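You operate a simulated robot arm through the tools that you are given. There is no shell and no other tool. Be economical: measure what you need, move in short steps, check, and stop when the job is done.

Carry out the task below with a simulated two-armed robot. There is one attempt and no reset: what you move stays moved.

JOB
Lay the colour target and the ruler beside the print, wind down to 60 cm and take a photo.
Fine: print, target and ruler whole in one sharp shot, by the green button; both stay beside the print.

Only the result counts: the job must be done as asked and must still hold three seconds after the hand-in. Knocking over, shifting, dropping, spilling or breaking anything else fails it.

ROBOT AND FRAMES
Two 7-joint arms with two-finger parallel grippers on one trunk, on a base that drives. Base frame: it is fixed to the floor where the robot stands at the start and does not move with it; the origin is under the middle of the robot, x ahead of it, y to its left, z up; the surface under the hand at the start is at about z = 0.74. Units: m, rad, N and s.
The left shoulder is at the start at [0.124, 0.171, 1.162], the right one opposite. With the tool pointing down near the work surface each hand reaches from about 0.1 to 0.88 m from the robot's upright axis, wherever it stands, measured 20 degrees to its own side. Places, roughly: green remote button [0.5, 0, 0.8]; height crank [0.6, 0.4, 0.8]. Payload 4.4 kg a hand.
The TCP of each hand is the grasp point between the finger pads, 0.023 m short of the fingertips. In the tool frame z runs along the fingers and y along their closing line. The gripper opens to 0.094 m. The fingers are 0.038 m wide and 0.01 m thick; the gripper's body (0.054 by 0.096 m) begins 0.039 m behind the TCP.
Orientation is that of the tool frame in the base frame, as [roll, pitch, yaw] about the fixed x, y, z axes, in that order (R = Rz(yaw) Ry(pitch) Rx(roll)). With the fingers straight down and closing along the base's y, the tool's x points along the base's -x, its y along +y and its z along -z.

CONTROLS
- The arms move only by the tool drive_tool. It takes "left_plan", "right_plan" or both (then of equal length, played together; a hand with none holds still); each is a list of rows, each an object of numbers (a shift or turn left out is 0, a gripper value left out holds the last): "wx", "wy", "wz": the turn, a rotation vector about the tool's x, y, z in rad; "tx", "ty", "tz": the shift along the tool's x, y, z in m; "gripper": the gripper command, from -1 (fully open) to 1 (shut), values between in proportion. In form: [{"wx": .., "wy": .., "wz": .., "tx": .., "ty": .., "tz": .., "gripper": ..}, ...]. A call has 1 to 8 rows; each row shifts and turns the commanded pose from where the row before left it, along the tool's axes as they then stand. Rows are played at 5 a second. More than 0.05 m and 0.15 rad between two rows, or a gripper value outside its range, and nothing of the call is played. A pose out of reach is approached as far as the arm can. The call stops where the force on the tool passes 80 N (or 10 N more than at its start, if that is more) or the arm is blocked; 0.2 s more then pass. Each finger travels about 0.072 m/s and halts on what it meets, pressing with about 23 N; the grip force reading is that of the motor and also rises with nothing between the fingers. The clock runs only during rows and for 0.2 s after the last one: add rows that do not move to give the fingers time. The reply holds the time, the measured pose of the TCP, the force on the tool along the base axes, the opening and the grip force, in the units named above and with some noise, with the torque about the TCP (base axes, N m) and any sound that the robot's microphone picked up, and new pictures: "views" is both (left out), scene, wrist or none (wrist: the cameras of the hands that moved).
- Cameras (640 x 400 px; columns grow to the right, rows downward): "scene" is now at [0.2352, 0.0021, 1.286]; the picture's right is [0.04, -1.00, 0.00], its down [-0.72, -0.03, -0.70] and it looks along [0.70, 0.03, -0.72] (base axes); focal length 218 px, centre (320, 200). "left" rides on the left gripper at [0.086, -0.016, -0.075] in its tool frame; the picture's right is [0.18, 0.98, 0.00], its down [-0.58, 0.11, -0.81] and it looks along [-0.79, 0.15, 0.59] (tool axes); focal length 243 px, centre (320, 200). "right" rides on the right gripper at [0.086, 0.016, -0.074] in its tool frame; the picture's right is [-0.18, 0.98, 0.00], its down [-0.58, -0.11, -0.81] and it looks along [-0.79, -0.15, 0.59] (tool axes); focal length 243 px, centre (320, 200). There is no depth. A picture from a camera that has moved, and an enlarged one, comes with that camera's place and axes in the base frame and with its lens.
- slide_trunk(by): slides the trunk up (or, below 0, down) by that many m; the arms and the scene camera ride with it, the base frame stays. It gives what a move gives, with no picture.
- roll_base(legs): drives the robot by 1 to 6 legs, each [ahead, left, turn to the left] in m, m and rad, along the robot's own axes; the way and the turn of a leg run together, so that a leg with both is an arc; at most 1.5 m and 3.142 rad a leg. The arms and the cameras ride along, it lands a little off, and it stops where it bumps. It gives what a move gives, and a new picture of the scene camera.
- turn_head(pan, tilt): turns the head with the scene camera to pan (to the left, within 1.396 rad either way) and tilt (down, from -0.506 to 1.204), counted from straight ahead of the robot. It gives what a move gives, and a new picture of the scene camera.
- close_up(camera, box): a new picture of the part [left, top, right, bottom] of that camera's present view, enlarged. No time passes.
- close_job(): hands the job in; it is judged then, once.

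Go step by step. Nothing tells you exact positions but the pictures and the camera data: compare them with the known pose of the tool, close in by small moves and look again before you grip or let go. The budget is 120 turns and 260 pictures, counting those below and the enlarged ones. Unless the task says otherwise, let go and move clear before handing in, and close with one line.

The tools are called after "Request:" as name(argument=value, ...) on one line, values as JSON. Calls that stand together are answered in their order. drive_tool: Moves the arms, as the interface text tells. Its arguments: {"type":"object","properties":{"left_plan":{"type":"array","items":{"type":"object","properties":{"wx":{"type":"number"},"wy":{"type":"number"},"wz":{"type":"number"},"tx":{"type":"number"},"ty":{"type":"number"},"tz":{"type":"number"},"gripper":{"type":"number"}}}},"right_plan":{"type":"array","items":{"type":"object","properties":{"wx":{"type":"number"},"wy":{"type":"number"},"wz":{"type":"number"},"tx":{"type":"number"},"ty":{"type":"number"},"tz":{"type":"number"},"gripper":{"type":"number"}}}},"views":{"type":"string","enum":["both","scene","wrist","none"]}},"required":[]} The other tools are called the same way: slide_trunk (by) slides the trunk up or down; roll_base (legs) drives the base; turn_head (pan, tilt) turns the head that bears the scene camera; close_up (camera, box) takes an enlarged picture of a part of a camera's view; close_job () hands the job in.

At the start:

```text
time: 0.0
left_ee_pos: [0.4908, 0.2916, 1.09]
left_orientation: [-3.141, -0.001, -3.141]
left_force: [-0.1, -0.2, -0.6]
left_ft_torque: [0.01, 0.0, 0.02]
left_opening: 0.0942
left_grasp_force: 0.1
right_ee_pos: [0.5153, -0.1204, 1.0717]
right_orientation: [-3.14, 0.0, 3.141]
right_force: [0.4, -0.7, 0.8]
right_ft_torque: [0.0, -0.02, 0.0]
right_opening: 0.094
right_grasp_force: 0.0
trunk travel left (down, up): [-0.175, 0.213]
robot x, y, heading: [-0.0011, 0.001, -0.0]
head pan, tilt: [0.037, 0.801]
```

scene: 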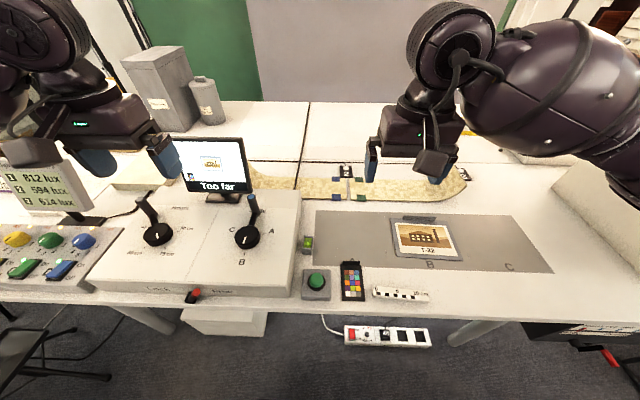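
right: 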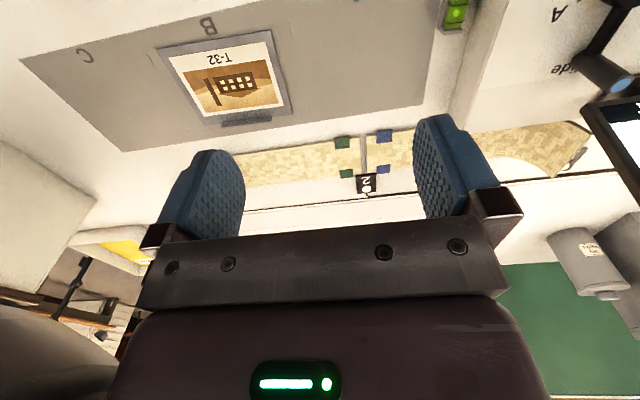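
left: 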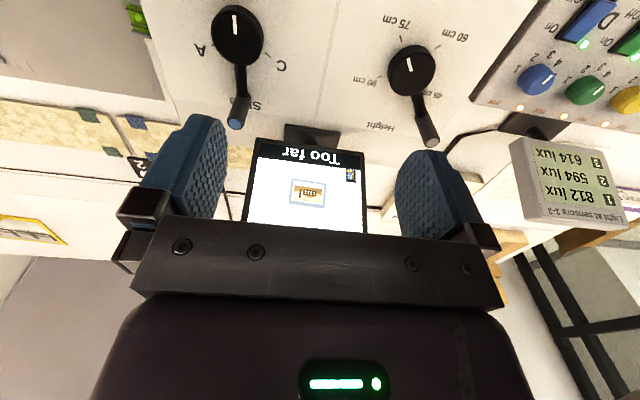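

I see a console with a height crank and a slide crank, a monitor reading "Too far", a print on a grey bed, and the colour target and ruler at the front edge. I'll enlarge the relevant parts first.

Request:
close_up(camera="scene", box=[290, 180, 570, 355])

Request:
close_up(camera="scene", box=[90, 130, 330, 310])

Request:
close_up(camera="left", box=[160, 0, 480, 240])

Request:
close_up(camera="scene", box=[0, 150, 120, 300])

```text
2.29 times, centred on (430, 268) of scene
camera zoom: at [0.2352, 0.0021, 1.286], right [0.04, -1.0, 0.0], down [-0.72, -0.03, -0.7], along [0.7, 0.03, -0.72], focal length 499 px, centre (69, 46)
```

zoom: 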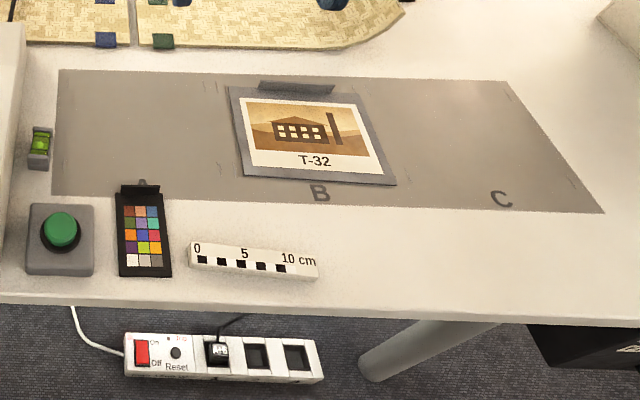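

```text
2.22 times, centred on (210, 220) of scene
camera zoom: at [0.2352, 0.0021, 1.286], right [0.04, -1.0, 0.0], down [-0.72, -0.03, -0.7], along [0.7, 0.03, -0.72], focal length 485 px, centre (564, 156)
```

zoom: 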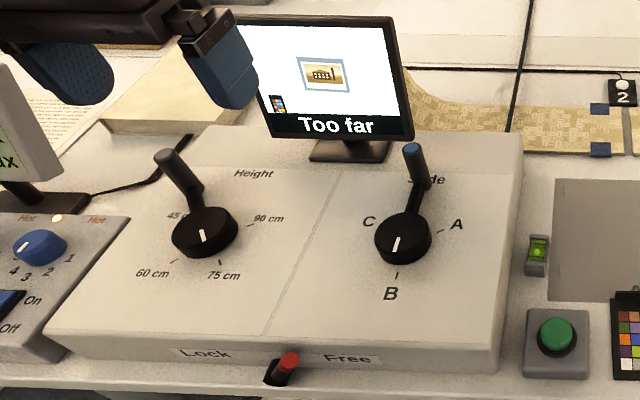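

```text
1.67 times, centred on (320, 120) of left
camera zoom: at [0.4039, 0.275, 1.1649], right [-0.18, 0.98, 0.0], down [0.58, 0.11, 0.81], along [0.79, 0.15, -0.59], focal length 404 px, centre (320, 333)
```

zoom: 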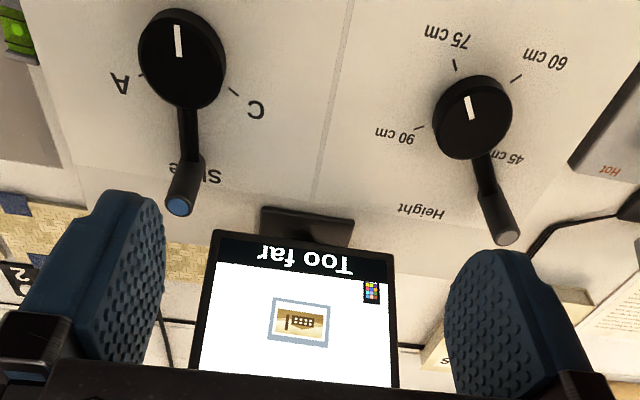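

```text
2.67 times, centred on (60, 225) of scene
camera zoom: at [0.2352, 0.0021, 1.286], right [0.04, -1.0, 0.0], down [-0.72, -0.03, -0.7], along [0.7, 0.03, -0.72], focal length 582 px, centre (1013, 133)
```

zoom: 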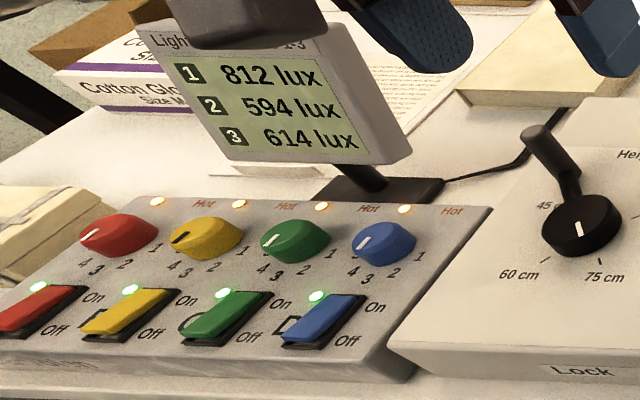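

The print sits at B, about (0.62, -0.29). The target is near (0.48, -0.07) and the ruler near (0.45, -0.19). I'll look for the overhead camera and take a closer look at the lock lever.

Request:
turn_head(pan=-0.2, tilt=0.1)

Request:
turn_head(pan=0.1, tilt=1.1)

Request:
close_up(camera="scene", box=[120, 110, 440, 310])

```text
time: 1.1
left_ee_pos: [0.4913, 0.291, 1.0907]
left_orientation: [3.14, -0.001, -3.141]
left_force: [0.1, -0.5, 0.4]
left_ft_torque: [0.02, 0.03, 0.01]
left_opening: 0.094
left_grasp_force: 0.0
right_ee_pos: [0.5159, -0.1213, 1.0694]
right_orientation: [-3.14, 0.0, 3.142]
right_force: [0.3, 0.9, 0.4]
right_ft_torque: [0.02, -0.02, 0.0]
right_opening: 0.0941
right_grasp_force: 0.1
trunk travel left (down, up): [-0.175, 0.213]
robot x, y, heading: [0.0015, 0.0014, 0.005]
head pan, tilt: [-0.201, 0.099]
camera scene: at [0.2449, -0.0191, 1.349], right [-0.2, -0.98, 0.0], down [-0.1, 0.02, -0.99], along [0.98, -0.2, -0.1], focal length 218 px, centre (320, 200)
```

scene: 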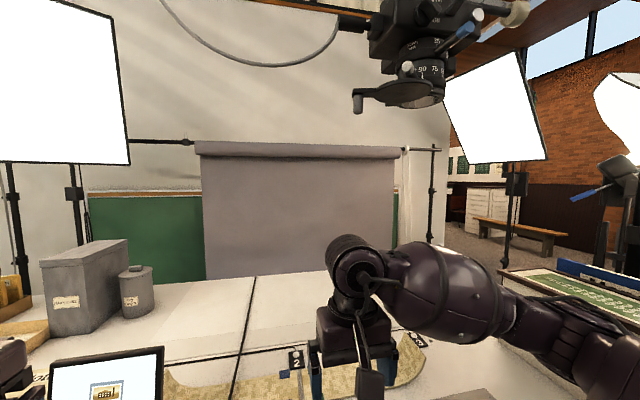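

```text
time: 2.3
left_ee_pos: [0.4905, 0.2913, 1.0903]
left_orientation: [3.141, 0.0, 3.141]
left_force: [0.2, 0.1, -0.1]
left_ft_torque: [-0.02, -0.01, 0.0]
left_opening: 0.0941
left_grasp_force: 0.0
right_ee_pos: [0.5161, -0.1208, 1.07]
right_orientation: [3.141, 0.0, 3.141]
right_force: [0.6, -0.5, -0.8]
right_ft_torque: [0.0, 0.0, -0.01]
right_opening: 0.094
right_grasp_force: 0.1
trunk travel left (down, up): [-0.175, 0.213]
robot x, y, heading: [-0.0, 0.0003, -0.004]
head pan, tilt: [0.099, 1.1]
camera scene: at [0.2175, 0.0055, 1.2644], right [0.1, -1.0, 0.0], down [-0.89, -0.09, -0.45], along [0.45, 0.05, -0.89], focal length 218 px, centre (320, 200)
```

scene: 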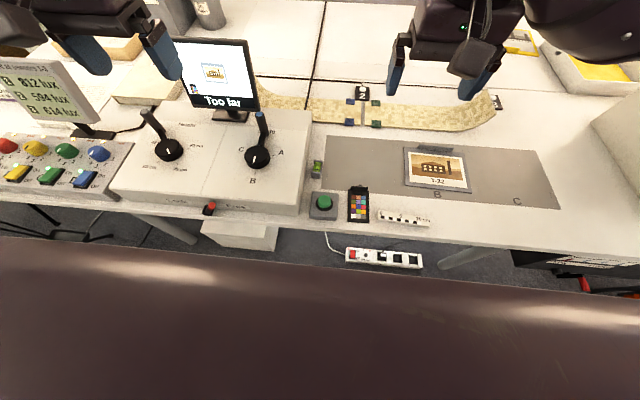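

```text
2.00 times, centred on (280, 210) of scene
camera zoom: at [0.2175, 0.0055, 1.2644], right [0.1, -1.0, 0.0], down [-0.89, -0.09, -0.45], along [0.45, 0.05, -0.89], focal length 437 px, centre (400, 180)
```

zoom: 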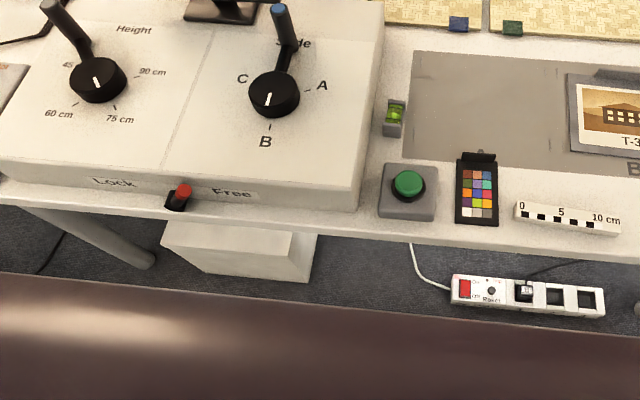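

The lens overhead seems to carry a scale ("90, 75"), which could be a focus ring. I'll look at it more closely.

Request:
turn_head(pan=-0.5, tilt=-0.3)

Request:
close_up(camera="scene", box=[200, 60, 440, 300])

```text
time: 3.9
left_ee_pos: [0.4897, 0.2912, 1.0909]
left_orientation: [3.141, 0.0, -3.141]
left_force: [0.3, -0.2, 0.0]
left_ft_torque: [0.0, 0.01, -0.03]
left_opening: 0.094
left_grasp_force: 0.1
right_ee_pos: [0.5161, -0.1195, 1.071]
right_orientation: [3.142, 0.0, -3.14]
right_force: [-0.2, 0.2, -1.5]
right_ft_torque: [-0.02, 0.0, 0.01]
right_opening: 0.0942
right_grasp_force: 0.0
trunk travel left (down, up): [-0.175, 0.213]
robot x, y, heading: [-0.0026, -0.0007, -0.0]
head pan, tilt: [-0.499, -0.3]
camera scene: at [0.2237, -0.0384, 1.3836], right [-0.48, -0.88, 0.0], down [0.26, -0.14, -0.96], along [0.84, -0.46, 0.29], focal length 218 px, centre (320, 200)
```

scene: 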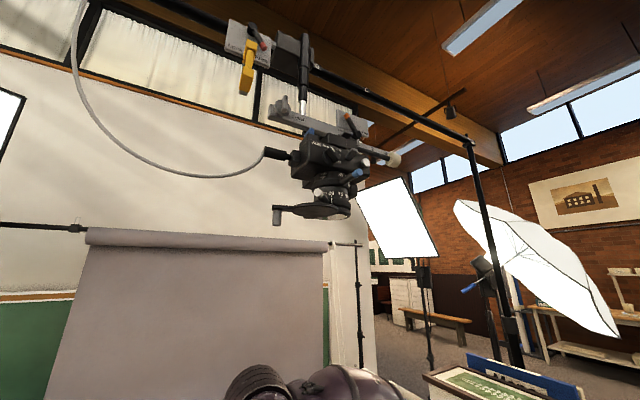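

```text
1.67 times, centred on (320, 180) of scene
camera zoom: at [0.2237, -0.0384, 1.3836], right [-0.48, -0.88, 0.0], down [0.26, -0.14, -0.96], along [0.84, -0.46, 0.29], focal length 364 px, centre (320, 233)
```

zoom: 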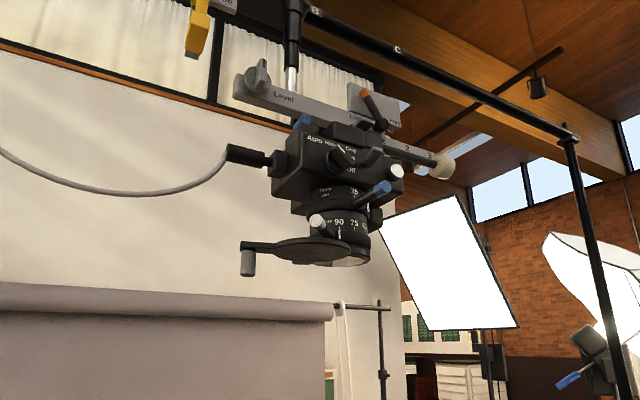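

Request:
close_up(camera="scene", box=[260, 80, 410, 240])

Request:
close_up(camera="scene", box=[305, 160, 375, 225])

Request:
close_up(camera="scene", box=[210, 10, 330, 110])

```text
2.50 times, centred on (335, 160) of scene
camera zoom: at [0.2237, -0.0384, 1.3836], right [-0.48, -0.88, 0.0], down [0.26, -0.14, -0.96], along [0.84, -0.46, 0.29], focal length 546 px, centre (282, 300)
```

zoom: 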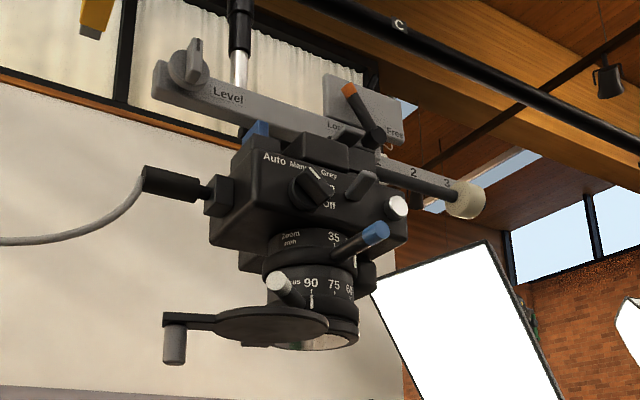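

```text
6.15 times, centred on (340, 192) of scene
camera zoom: at [0.2237, -0.0384, 1.3836], right [-0.48, -0.88, 0.0], down [0.26, -0.14, -0.96], along [0.84, -0.46, 0.29], focal length 1344 px, centre (197, 246)
```

zoom: 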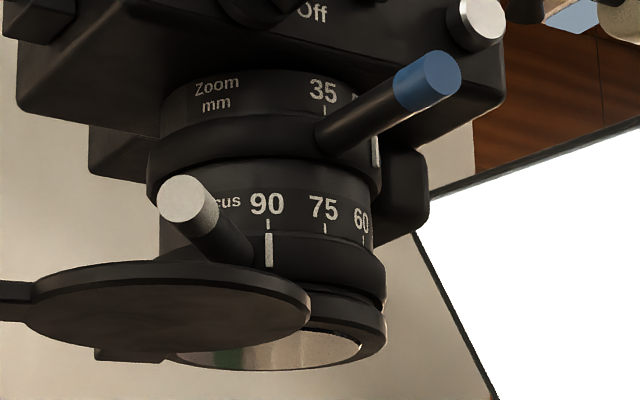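

```text
4.00 times, centred on (270, 60) of scene
camera zoom: at [0.2237, -0.0384, 1.3836], right [-0.48, -0.88, 0.0], down [0.26, -0.14, -0.96], along [0.84, -0.46, 0.29], focal length 874 px, centre (520, 760)
```

zoom: 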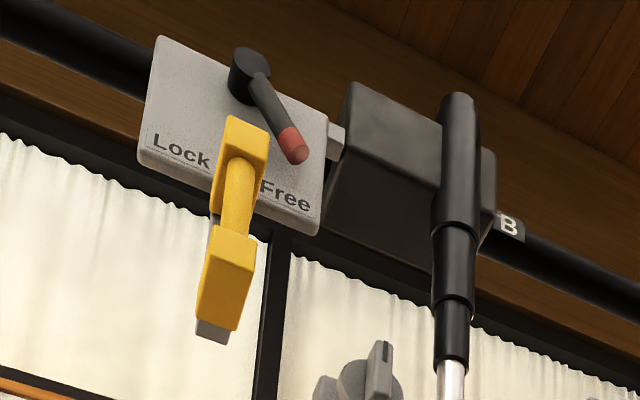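

The lens has a focus ring (now at 90) and a zoom ring (35), plus a mode dial. I'll read the dial and the monitor before touching anything.

Request:
close_up(camera="scene", box=[300, 130, 380, 185])

Request:
close_up(camera="left", box=[235, 130, 375, 240])

Request:
close_up(camera="scene", box=[330, 100, 410, 170])

```text
7.27 times, centred on (340, 158) of scene
camera zoom: at [0.2237, -0.0384, 1.3836], right [-0.48, -0.88, 0.0], down [0.26, -0.14, -0.96], along [0.84, -0.46, 0.29], focal length 1588 px, centre (174, 509)
```

zoom: 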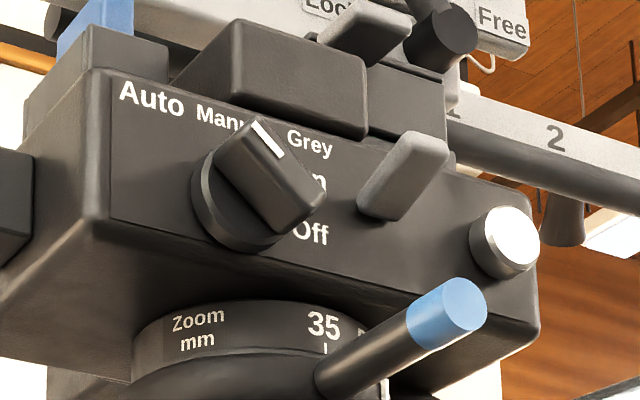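

```text
3.64 times, centred on (305, 185) of left
camera zoom: at [0.4039, 0.275, 1.1649], right [-0.18, 0.98, 0.0], down [0.58, 0.11, 0.81], along [0.79, 0.15, -0.59], focal length 882 px, centre (374, 254)
```

zoom: 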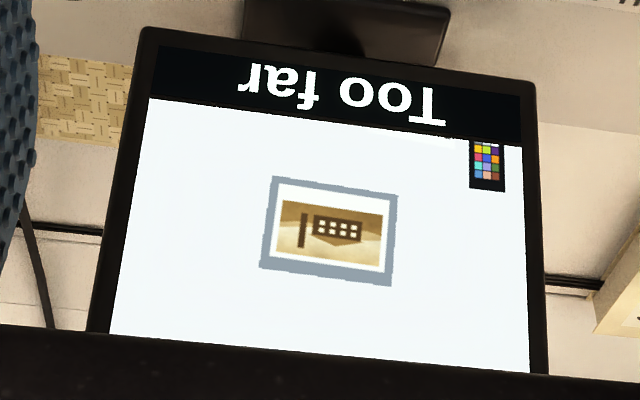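

```text
5.71 times, centred on (370, 135) of scene
camera zoom: at [0.2237, -0.0384, 1.3836], right [-0.48, -0.88, 0.0], down [0.26, -0.14, -0.96], along [0.84, -0.46, 0.29], focal length 1248 px, centre (34, 571)
```

zoom: 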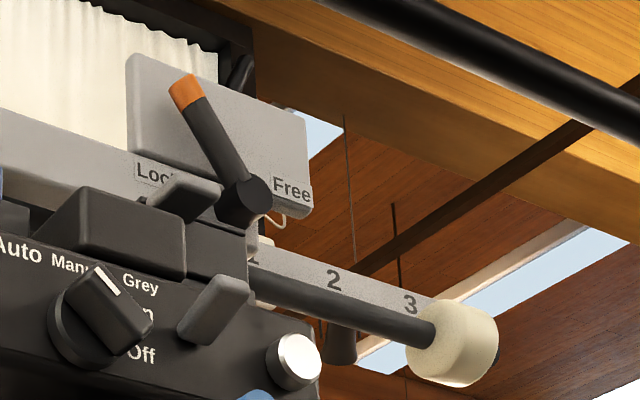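

The monitor image is crisp, so "Too far" refers to the height. The target comes first: I'll bring the right hand over it.

Request:
turn_head(pan=-0.15, tilt=0.95)

Request:
drive_tool(right_plan=[{"tx": 0.01, "ty": 0.01, "tz": 0.045}, {"tx": 0.01, "ty": 0.01, "tz": 0.045}, {"tx": 0.01, "ty": 0.01, "tz": 0.045}, {"tx": 0.005, "ty": 0.01, "tz": 0.04}, {"ty": 0.008, "tz": 0.02}])

```text
time: 5.3
left_ee_pos: [0.4916, 0.2905, 1.0904]
left_orientation: [3.141, -0.001, -3.141]
left_force: [-0.4, -0.2, -0.4]
left_ft_torque: [-0.02, -0.02, -0.04]
left_opening: 0.0937
left_grasp_force: 0.1
right_ee_pos: [0.516, -0.1186, 1.0713]
right_orientation: [3.141, -0.001, 3.14]
right_force: [0.0, -0.8, 0.6]
right_ft_torque: [-0.01, -0.02, 0.0]
right_opening: 0.0939
right_grasp_force: 0.1
trunk travel left (down, up): [-0.175, 0.213]
robot x, y, heading: [-0.0004, -0.0019, -0.005]
head pan, tilt: [-0.15, 0.949]
camera scene: at [0.2266, -0.0117, 1.2746], right [-0.15, -0.99, 0.0], down [-0.8, 0.12, -0.58], along [0.58, -0.09, -0.81], focal length 218 px, centre (320, 200)
```

scene: 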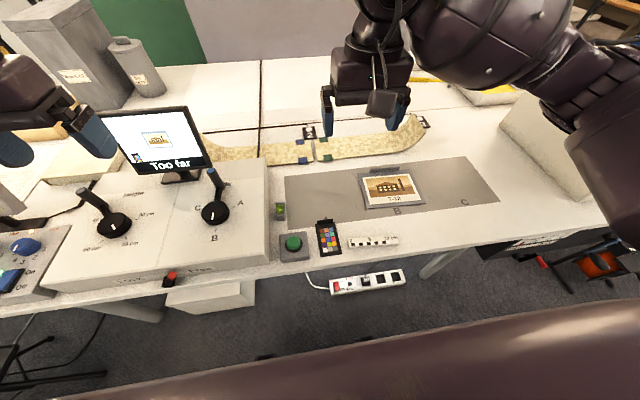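

```text
time: 6.5
left_ee_pos: [0.4922, 0.2907, 1.0899]
left_orientation: [-3.141, 0.0, 3.14]
left_force: [-0.5, 0.4, -0.4]
left_ft_torque: [0.02, -0.04, -0.01]
left_opening: 0.094
left_grasp_force: 0.0
right_ee_pos: [0.4806, -0.0722, 0.872]
right_orientation: [-3.141, -0.002, -3.141]
right_force: [-0.2, -0.5, 0.1]
right_ft_torque: [0.04, -0.02, -0.01]
right_opening: 0.094
right_grasp_force: 0.1
trunk travel left (down, up): [-0.175, 0.213]
robot x, y, heading: [-0.0009, -0.0011, 0.002]
head pan, tilt: [-0.15, 0.949]
camera scene: at [0.2267, -0.0115, 1.2745], right [-0.15, -0.99, 0.0], down [-0.8, 0.12, -0.58], along [0.58, -0.09, -0.81], focal length 218 px, centre (320, 200)
camera right: at [0.3954, -0.0563, 0.9468], right [0.18, 0.98, 0.0], down [0.58, -0.11, 0.81], along [0.79, -0.15, -0.59], focal length 243 px, centre (320, 200)
```

scene: 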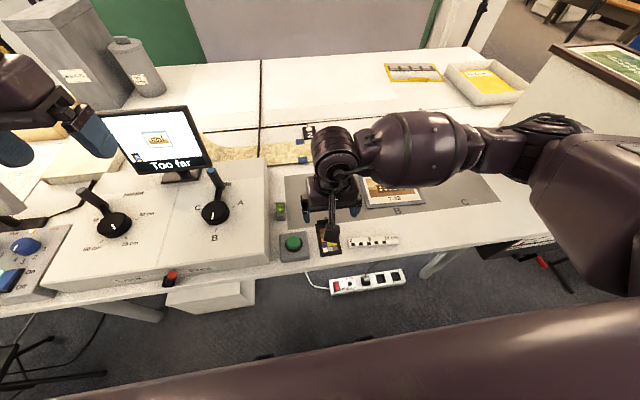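
right: 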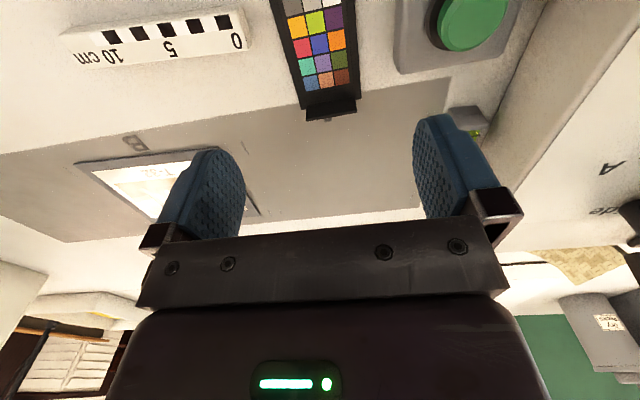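

Request:
close_up(camera="right", box=[230, 0, 430, 140])

Request:
close_up(camera="scene", box=[270, 200, 410, 270])

```text
2.86 times, centred on (330, 70) of right
camera zoom: at [0.3954, -0.0563, 0.9468], right [0.18, 0.98, 0.0], down [0.58, -0.11, 0.81], along [0.79, -0.15, -0.59], focal length 693 px, centre (291, 571)
```

zoom: 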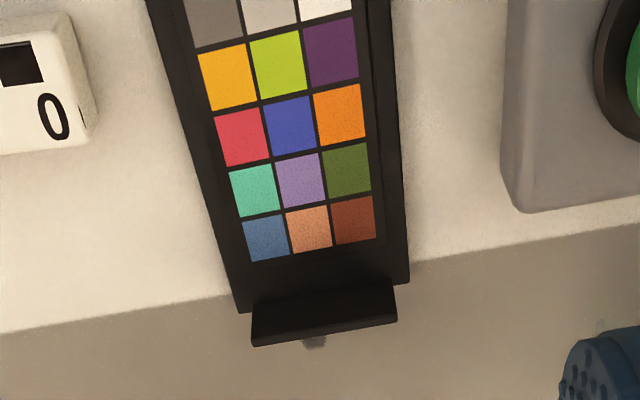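

```text
4.57 times, centred on (340, 235) of scene
camera zoom: at [0.2267, -0.0115, 1.2745], right [-0.15, -0.99, 0.0], down [-0.8, 0.12, -0.58], along [0.58, -0.09, -0.81], focal length 998 px, centre (229, 40)
```

zoom: 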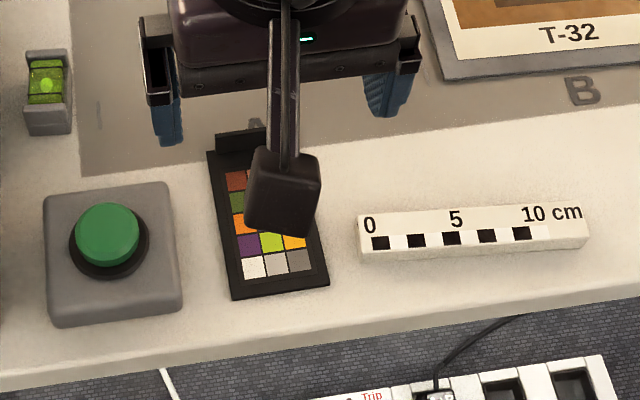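

The target lies square at about (0.475, -0.070), 54 mm wide, with a raised ridge at its far end. I'll narrow the fingers to clear the ruler and the button box, then descend over its sides.

Request:
drive_tool(right_plan=[{"ty": 0.002, "tx": 0.003, "gripper": -0.57}, {"gripper": -0.57}, {"tz": 0.04}, {"tz": 0.04}, {"tz": 0.015}, {}])

Request:
close_up(camera="scene", box=[260, 190, 400, 270])

```text
time: 7.9
left_ee_pos: [0.4918, 0.2916, 1.0907]
left_orientation: [-3.141, 0.0, 3.141]
left_force: [0.2, -0.2, 0.6]
left_ft_torque: [-0.03, -0.01, -0.01]
left_opening: 0.0941
left_grasp_force: 0.0
right_ee_pos: [0.4779, -0.0705, 0.776]
right_orientation: [3.14, -0.002, 3.142]
right_force: [0.2, 1.0, 0.9]
right_ft_torque: [-0.01, 0.02, -0.02]
right_opening: 0.0738
right_grasp_force: 0.1
trunk travel left (down, up): [-0.175, 0.213]
robot x, y, heading: [0.0008, 0.0035, 0.002]
head pan, tilt: [-0.15, 0.949]
camera scene: at [0.2265, -0.0117, 1.2746], right [-0.15, -0.99, 0.0], down [-0.8, 0.12, -0.58], along [0.58, -0.09, -0.81], focal length 218 px, centre (320, 200)
camera right: at [0.3919, -0.0553, 0.8528], right [0.18, 0.98, 0.0], down [0.58, -0.11, 0.81], along [0.79, -0.15, -0.59], focal length 243 px, centre (320, 200)
```

scene: 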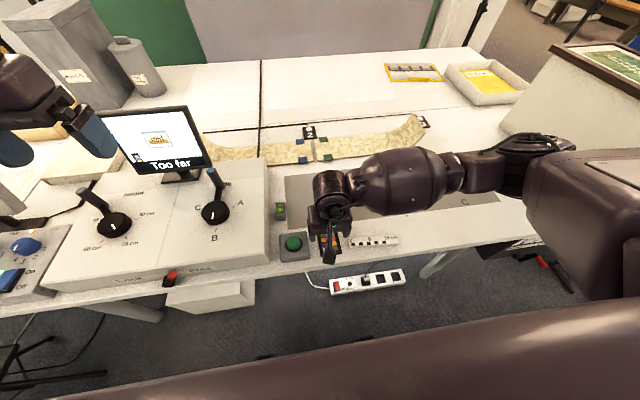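
right: 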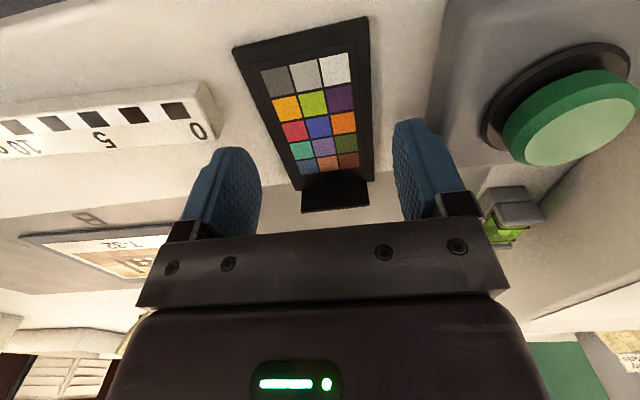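

```text
4.57 times, centred on (330, 230) of scene
camera zoom: at [0.2265, -0.0117, 1.2746], right [-0.15, -0.99, 0.0], down [-0.8, 0.12, -0.58], along [0.58, -0.09, -0.81], focal length 998 px, centre (274, 63)
```

zoom: 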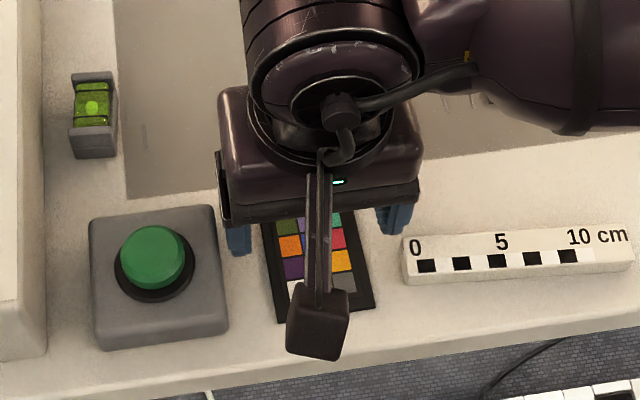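

Request:
drive_tool(right_plan=[{"tz": 0.006}, {"tz": 0.005}, {}, {"gripper": 0.4}, {"gripper": 0.4}, {"gripper": 0.4}], views="wrist")

```text
time: 9.3
left_ee_pos: [0.4913, 0.2909, 1.09]
left_orientation: [-3.141, 0.001, 3.141]
left_force: [0.2, 1.1, 0.1]
left_ft_torque: [0.01, 0.01, 0.0]
left_opening: 0.094
left_grasp_force: 0.3
right_ee_pos: [0.479, -0.0694, 0.768]
right_orientation: [-3.141, 0.0, 3.141]
right_force: [-0.4, -0.1, -0.8]
right_ft_torque: [-0.02, 0.01, -0.03]
right_opening: 0.0281
right_grasp_force: 0.0
trunk travel left (down, up): [-0.175, 0.213]
robot x, y, heading: [0.0003, 0.0003, -0.001]
head pan, tilt: [-0.15, 0.949]
camera right: at [0.3929, -0.0537, 0.8437], right [0.18, 0.98, 0.0], down [0.58, -0.11, 0.81], along [0.79, -0.15, -0.59], focal length 243 px, centre (320, 200)
```

right: 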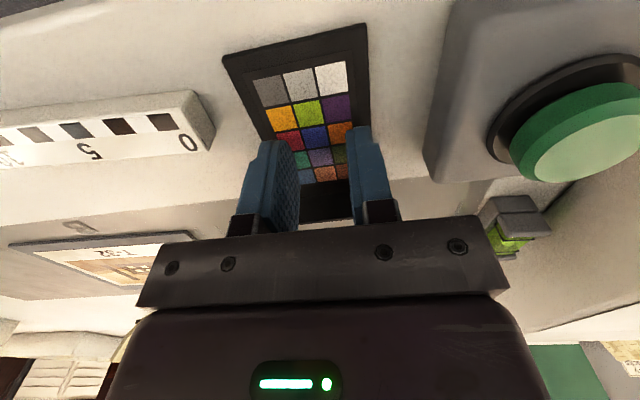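

The card is too thin to hold by its sides, since the fingers slid over it. I'll open, lift, and turn the hand a quarter so I can grip the ridge at the far end.

Request:
drive_tool(right_plan=[{"gripper": -0.57}, {"gripper": -0.57, "tz": -0.005}, {"gripper": -0.57, "tz": -0.04}, {"tz": -0.05}, {"wz": 0.15}, {"wz": 0.15}, {"wz": 0.15}, {"wz": 0.15}], views="none")

Request:
drive_tool(right_plan=[{"wz": 0.15}, {"wz": 0.15}, {"wz": 0.15}, {"wz": 0.15}, {"wz": 0.15}, {"wz": 0.15}, {"wz": 0.0708}, {"ty": -0.045}])

```text
time: 11.1
left_ee_pos: [0.4918, 0.2902, 1.0906]
left_orientation: [3.141, 0.0, 3.141]
left_force: [0.1, 0.3, 0.4]
left_ft_torque: [-0.01, -0.03, -0.04]
left_opening: 0.0941
left_grasp_force: 0.1
right_ee_pos: [0.4776, -0.0703, 0.8624]
right_orientation: [3.14, 0.0, 2.538]
right_force: [0.4, 0.1, 0.7]
right_ft_torque: [0.0, 0.02, -0.02]
right_opening: 0.0736
right_grasp_force: 0.1
trunk travel left (down, up): [-0.175, 0.213]
robot x, y, heading: [0.0003, 0.0016, 0.005]
head pan, tilt: [-0.15, 0.949]
```

```text
time: 12.9
left_ee_pos: [0.4909, 0.2901, 1.0909]
left_orientation: [3.141, 0.001, 3.141]
left_force: [0.8, 0.0, 0.8]
left_ft_torque: [-0.02, -0.02, 0.01]
left_opening: 0.0937
left_grasp_force: 0.1
right_ee_pos: [0.4308, -0.0701, 0.8651]
right_orientation: [3.141, -0.001, 1.57]
right_force: [-0.5, 0.0, 0.6]
right_ft_torque: [-0.01, 0.0, -0.02]
right_opening: 0.0736
right_grasp_force: 0.1
trunk travel left (down, up): [-0.175, 0.213]
robot x, y, heading: [-0.002, 0.0037, -0.005]
head pan, tilt: [-0.15, 0.949]
camera scene: at [0.226, -0.0118, 1.2748], right [-0.15, -0.99, 0.0], down [-0.8, 0.12, -0.58], along [0.58, -0.09, -0.81], focal length 218 px, centre (320, 200)
camera right: at [0.4481, 0.0155, 0.9408], right [0.98, -0.18, 0.0], down [-0.11, -0.58, 0.81], along [-0.15, -0.79, -0.59], focal length 243 px, centre (320, 200)
```

scene: 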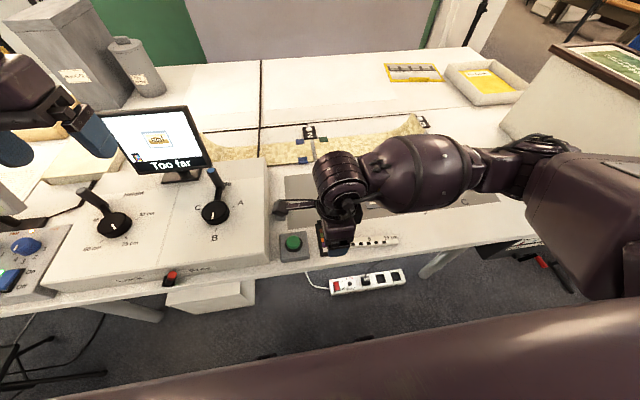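
right: 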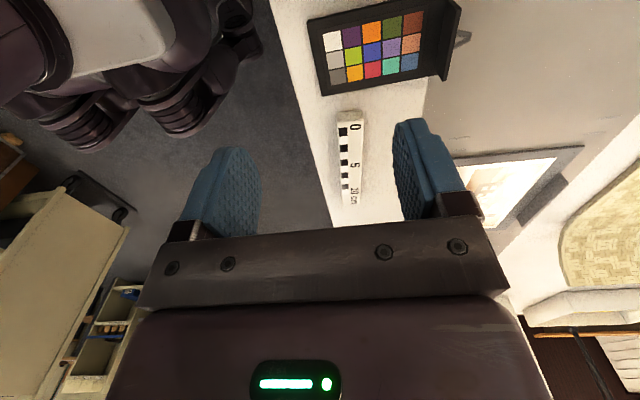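

The hand is turned, and its y axis now runs along base +x. I'll move over the ridge.

Request:
drive_tool(right_plan=[{"ty": 0.05}, {"ty": 0.045}, {"tz": 0.04}, {}], views="wrist")

Request:
close_up(camera="right", box=[180, 0, 480, 200])

```text
time: 13.9
left_ee_pos: [0.491, 0.2898, 1.0909]
left_orientation: [3.141, 0.0, 3.141]
left_force: [-0.2, -0.1, 0.0]
left_ft_torque: [0.01, -0.01, 0.0]
left_opening: 0.094
left_grasp_force: 0.1
right_ee_pos: [0.5276, -0.0702, 0.8249]
right_orientation: [3.141, 0.001, 1.573]
right_force: [-0.8, 0.5, 0.0]
right_ft_torque: [0.02, -0.02, -0.02]
right_opening: 0.0736
right_grasp_force: 0.1
trunk travel left (down, up): [-0.175, 0.213]
robot x, y, heading: [0.0004, 0.0025, 0.002]
head pan, tilt: [-0.15, 0.949]
camera right: at [0.5447, 0.0165, 0.901], right [0.98, -0.18, 0.0], down [-0.11, -0.58, 0.81], along [-0.15, -0.79, -0.59], focal length 243 px, centre (320, 200)
```

right: 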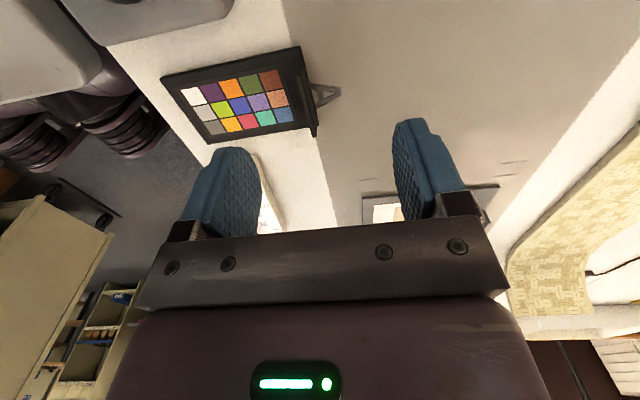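

```text
2.00 times, centred on (330, 100) of right
camera zoom: at [0.5447, 0.0165, 0.901], right [0.98, -0.18, 0.0], down [-0.11, -0.58, 0.81], along [-0.15, -0.79, -0.59], focal length 485 px, centre (300, 400)
```

zoom: 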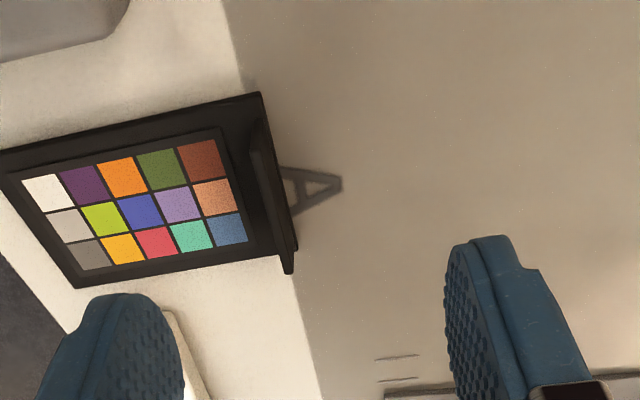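

Request:
drive_tool(right_plan=[{"ty": -0.009}, {"tz": 0.03}, {"tz": 0.015}, {}])

Request:
close_up(camera="right", box=[180, 0, 480, 200])

```text
time: 14.9
left_ee_pos: [0.491, 0.2908, 1.0903]
left_orientation: [3.141, 0.0, -3.14]
left_force: [0.1, -0.1, 0.7]
left_ft_torque: [0.0, -0.02, 0.03]
left_opening: 0.0942
left_grasp_force: 0.0
right_ee_pos: [0.5187, -0.0707, 0.7795]
right_orientation: [-3.141, 0.001, 1.571]
right_force: [0.4, 1.0, 0.0]
right_ft_torque: [-0.01, 0.05, -0.02]
right_opening: 0.0739
right_grasp_force: 0.1
trunk travel left (down, up): [-0.175, 0.213]
robot x, y, heading: [-0.0002, -0.0011, 0.003]
head pan, tilt: [-0.15, 0.949]
camera scene: at [0.2265, -0.0117, 1.2746], right [-0.15, -0.99, 0.0], down [-0.8, 0.12, -0.58], along [0.58, -0.09, -0.81], focal length 218 px, centre (320, 200)
camera right: at [0.5354, 0.0164, 0.8557], right [0.98, -0.18, 0.0], down [-0.11, -0.58, 0.81], along [-0.15, -0.79, -0.59], focal length 243 px, centre (320, 200)
```

scene: 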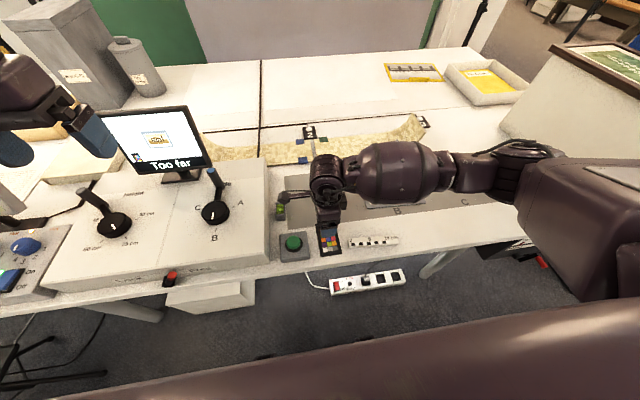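
right: 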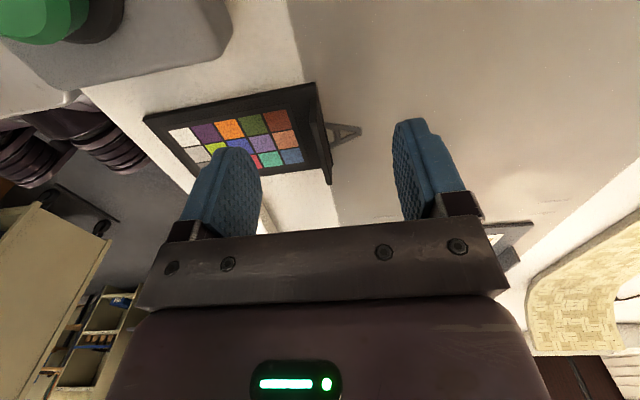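

```text
2.00 times, centred on (330, 100) of right
camera zoom: at [0.5354, 0.0164, 0.8557], right [0.98, -0.18, 0.0], down [-0.11, -0.58, 0.81], along [-0.15, -0.79, -0.59], focal length 485 px, centre (300, 400)
```

zoom: 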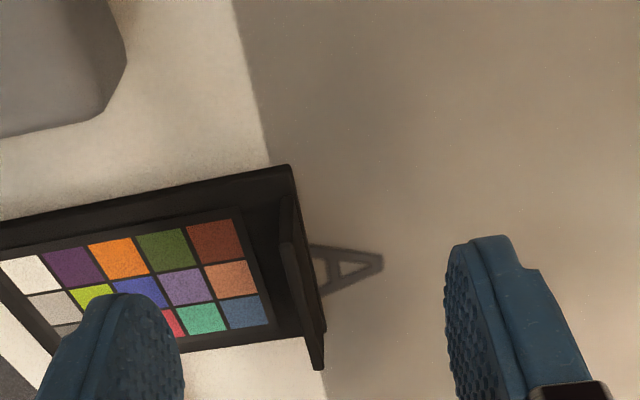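

Request:
drive_tool(right_plan=[{"tz": 0.006}, {"tz": 0.005}, {"gripper": 1}, {"gripper": 1}, {"gripper": 1}, {"gripper": 1}, {"gripper": 1}], views="wrist")

```text
time: 16.5
left_ee_pos: [0.4921, 0.2905, 1.0899]
left_orientation: [3.141, 0.001, -3.14]
left_force: [1.1, -0.2, -0.9]
left_ft_torque: [-0.01, 0.0, 0.03]
left_opening: 0.0939
left_grasp_force: 0.1
right_ee_pos: [0.5191, -0.0716, 0.7686]
right_orientation: [3.141, -0.002, 1.57]
right_force: [0.8, -0.1, -0.5]
right_ft_torque: [-0.01, 0.01, 0.01]
right_opening: 0.0025
right_grasp_force: 23.0
trunk travel left (down, up): [-0.175, 0.213]
robot x, y, heading: [0.001, -0.0015, 0.003]
head pan, tilt: [-0.15, 0.949]
camera right: at [0.5363, 0.0152, 0.8443], right [0.98, -0.18, 0.0], down [-0.11, -0.58, 0.81], along [-0.15, -0.79, -0.59], focal length 243 px, centre (320, 200)
```

right: 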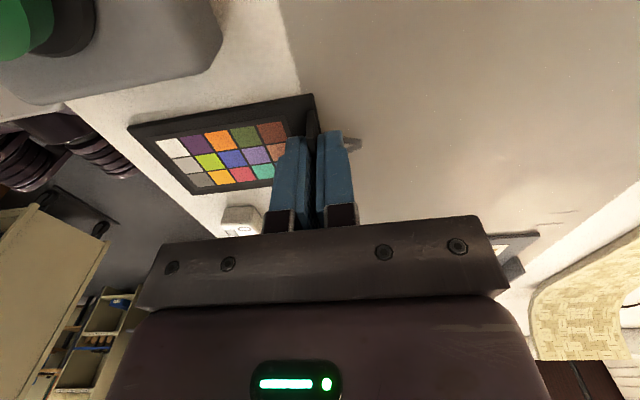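

The hand holds a 2.5 mm flange at 23 N. I'll lift a little and check.

Request:
drive_tool(right_plan=[{"tz": -0.02}, {"tz": -0.025}, {}])

```text
time: 17.3
left_ee_pos: [0.4915, 0.2905, 1.0893]
left_orientation: [-3.141, -0.001, -3.141]
left_force: [-0.1, -0.1, -0.3]
left_ft_torque: [-0.02, 0.01, 0.0]
left_opening: 0.0941
left_grasp_force: 0.0
right_ee_pos: [0.5191, -0.0702, 0.8143]
right_orientation: [-3.141, 0.0, 1.57]
right_force: [-0.3, -0.9, 0.4]
right_ft_torque: [0.0, -0.06, -0.02]
right_opening: 0.0027
right_grasp_force: 23.0
trunk travel left (down, up): [-0.175, 0.213]
robot x, y, heading: [-0.0028, -0.0007, -0.001]
head pan, tilt: [-0.15, 0.949]
camera scene: at [0.2268, -0.0117, 1.2744], right [-0.15, -0.99, 0.0], down [-0.8, 0.12, -0.58], along [0.58, -0.09, -0.81], focal length 218 px, centre (320, 200)
camera right: at [0.5365, 0.0154, 0.8904], right [0.98, -0.18, 0.0], down [-0.11, -0.58, 0.81], along [-0.15, -0.79, -0.59], focal length 243 px, centre (320, 200)
```

scene: 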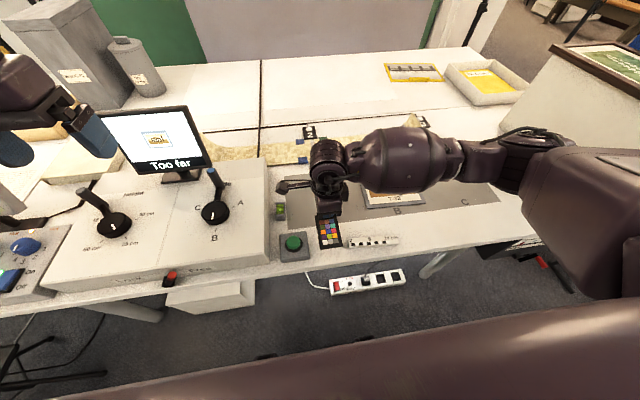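
right: 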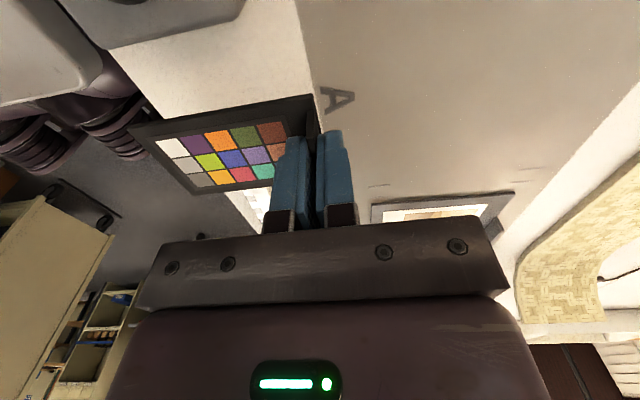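

The target lifted level. I'll carry it to the left side of the print, with the hand going to about (0.66, -0.145).

Request:
drive_tool(right_plan=[{"ty": 0.035, "tx": -0.018}, {"ty": 0.035, "tx": -0.018}, {"ty": 0.035, "tx": -0.018}, {"ty": 0.035, "tx": -0.018}, {"tz": 0.015}, {}])

Request:
close_up(camera="right", box=[180, 60, 580, 260])

```text
time: 18.7
left_ee_pos: [0.4908, 0.2908, 1.09]
left_orientation: [-3.141, -0.001, -3.141]
left_force: [-0.8, 0.1, 0.3]
left_ft_torque: [0.01, -0.03, 0.02]
left_opening: 0.0941
left_grasp_force: 0.1
right_ee_pos: [0.6567, -0.1434, 0.8]
right_orientation: [3.141, -0.001, 1.571]
right_force: [-0.1, -0.2, 0.2]
right_ft_torque: [-0.03, 0.02, -0.03]
right_opening: 0.0027
right_grasp_force: 22.9
trunk travel left (down, up): [-0.175, 0.213]
robot x, y, heading: [0.0035, 0.0006, -0.001]
head pan, tilt: [-0.15, 0.949]
camera scene: at [0.2264, -0.0117, 1.2746], right [-0.15, -0.99, 0.0], down [-0.8, 0.12, -0.58], along [0.58, -0.09, -0.81], focal length 218 px, centre (320, 200)
camera right: at [0.6736, -0.0568, 0.8763], right [0.98, -0.18, 0.0], down [-0.11, -0.58, 0.81], along [-0.15, -0.79, -0.59], focal length 243 px, centre (320, 200)
```

scene: 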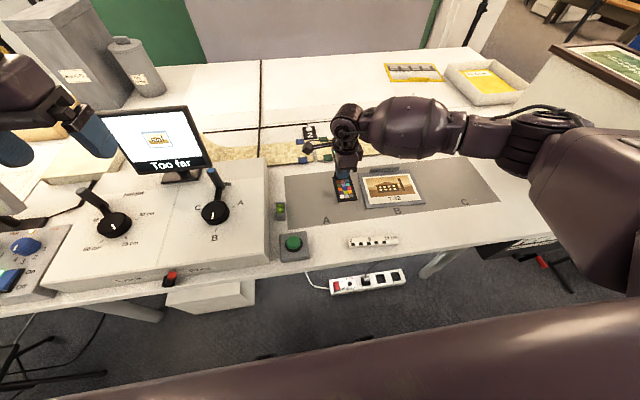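
right: 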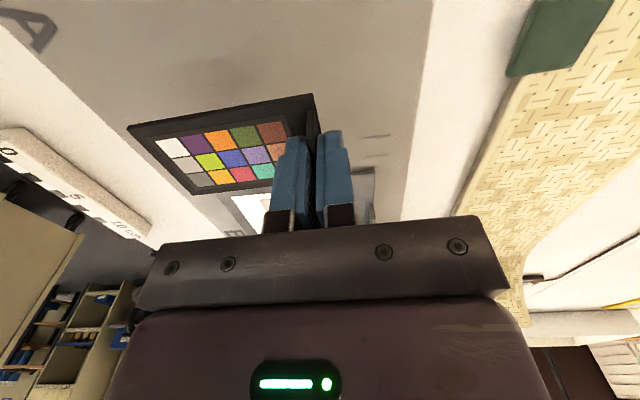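

```text
1.60 times, centred on (380, 160) of right
camera zoom: at [0.6736, -0.0568, 0.8763], right [0.98, -0.18, 0.0], down [-0.11, -0.58, 0.81], along [-0.15, -0.79, -0.59], focal length 388 px, centre (224, 264)
```

zoom: 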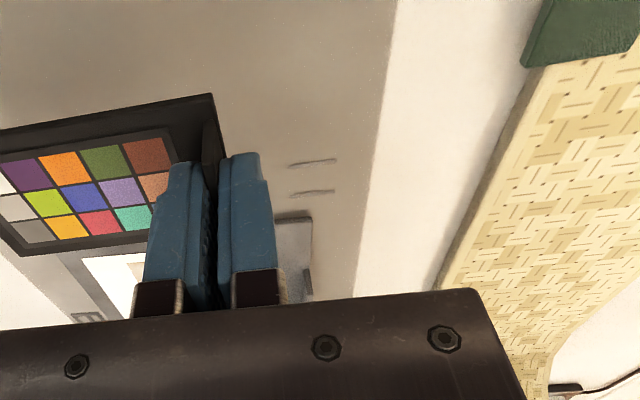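

Request:
close_up(camera="scene", box=[310, 150, 450, 230])

```text
4.57 times, centred on (380, 190) of scene
camera zoom: at [0.2264, -0.0117, 1.2746], right [-0.15, -0.99, 0.0], down [-0.8, 0.12, -0.58], along [0.58, -0.09, -0.81], focal length 998 px, centre (46, 246)
```

zoom: 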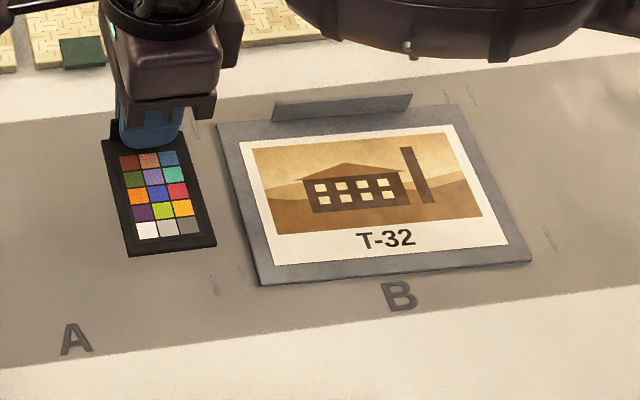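

There's clear space beside the print, so I'll lower the target.

Request:
drive_tool(right_plan=[{"tz": 0.015}, {"tz": 0.01}, {"tz": 0.005}, {}], views="none")

Request:
close_up(camera="scene", box=[310, 150, 450, 230])

```text
time: 19.7
left_ee_pos: [0.4916, 0.2901, 1.0905]
left_orientation: [-3.141, 0.0, 3.141]
left_force: [0.2, -0.7, 0.1]
left_ft_torque: [-0.01, 0.04, -0.03]
left_opening: 0.0939
left_grasp_force: 0.1
right_ee_pos: [0.6577, -0.1429, 0.7688]
right_orientation: [3.141, -0.001, 1.571]
right_force: [0.0, 0.1, 0.1]
right_ft_torque: [-0.03, -0.02, -0.01]
right_opening: 0.003
right_grasp_force: 23.0
trunk travel left (down, up): [-0.175, 0.213]
robot x, y, heading: [-0.0029, 0.0007, -0.001]
head pan, tilt: [-0.15, 0.949]
```

```text
4.57 times, centred on (380, 190) of scene
camera zoom: at [0.2265, -0.0117, 1.2746], right [-0.15, -0.99, 0.0], down [-0.8, 0.12, -0.58], along [0.58, -0.09, -0.81], focal length 998 px, centre (46, 246)
```

zoom: 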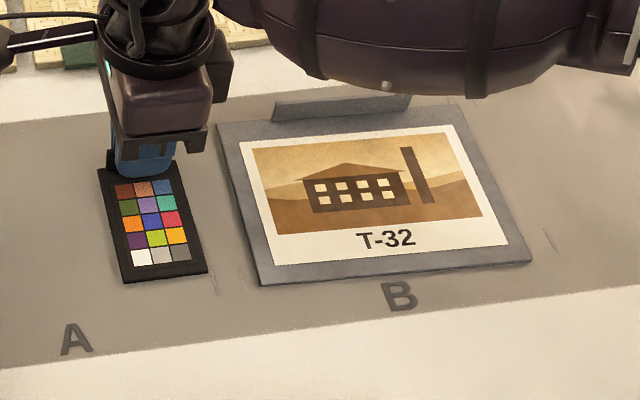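

Near contact; a last small touch down, then release and rise.

Request:
drive_tool(right_plan=[{"tz": 0.001}, {}, {"gripper": 0.6}, {"gripper": 0.6}, {"tz": -0.02}, {"tz": -0.04}, {"tz": -0.04}])

Request:
close_up(camera="scene", box=[310, 150, 450, 230])

```text
time: 21.3
left_ee_pos: [0.4908, 0.2906, 1.0908]
left_orientation: [3.141, 0.001, -3.142]
left_force: [0.5, -0.4, -0.6]
left_ft_torque: [0.01, -0.01, 0.02]
left_opening: 0.094
left_grasp_force: 0.1
right_ee_pos: [0.658, -0.1398, 0.8706]
right_orientation: [-3.141, 0.001, 1.573]
right_force: [0.3, -0.7, -0.1]
right_ft_torque: [0.0, -0.01, 0.0]
right_opening: 0.0189
right_grasp_force: 0.1
trunk travel left (down, up): [-0.175, 0.213]
robot x, y, heading: [-0.0005, 0.0009, -0.0]
head pan, tilt: [-0.15, 0.949]
camera scene: at [0.2259, -0.0116, 1.2748], right [-0.15, -0.99, 0.0], down [-0.8, 0.12, -0.58], along [0.58, -0.09, -0.81], focal length 218 px, centre (320, 200)
camera right: at [0.6742, -0.0539, 0.9473], right [0.98, -0.18, 0.0], down [-0.11, -0.58, 0.81], along [-0.15, -0.79, -0.59], focal length 243 px, centre (320, 200)
```

scene: 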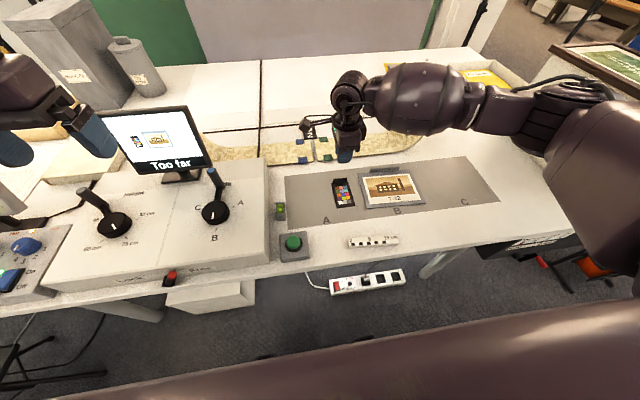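
right: 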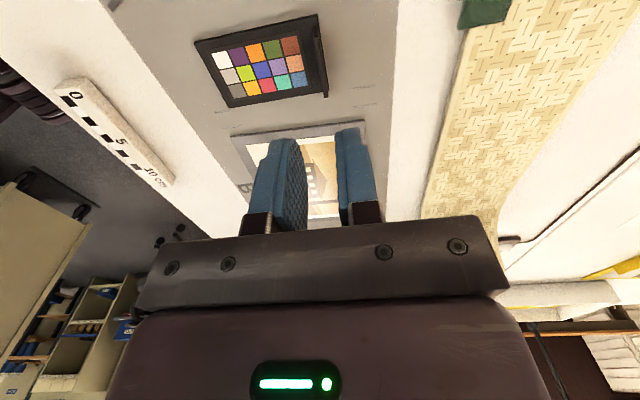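

```text
4.57 times, centred on (380, 190) of scene
camera zoom: at [0.2259, -0.0116, 1.2748], right [-0.15, -0.99, 0.0], down [-0.8, 0.12, -0.58], along [0.58, -0.09, -0.81], focal length 998 px, centre (46, 246)
```

zoom: 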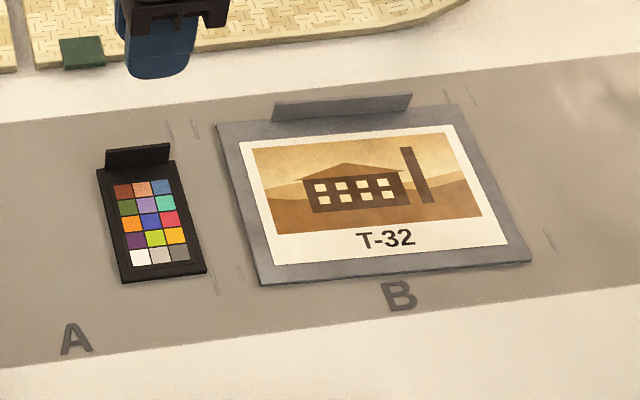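

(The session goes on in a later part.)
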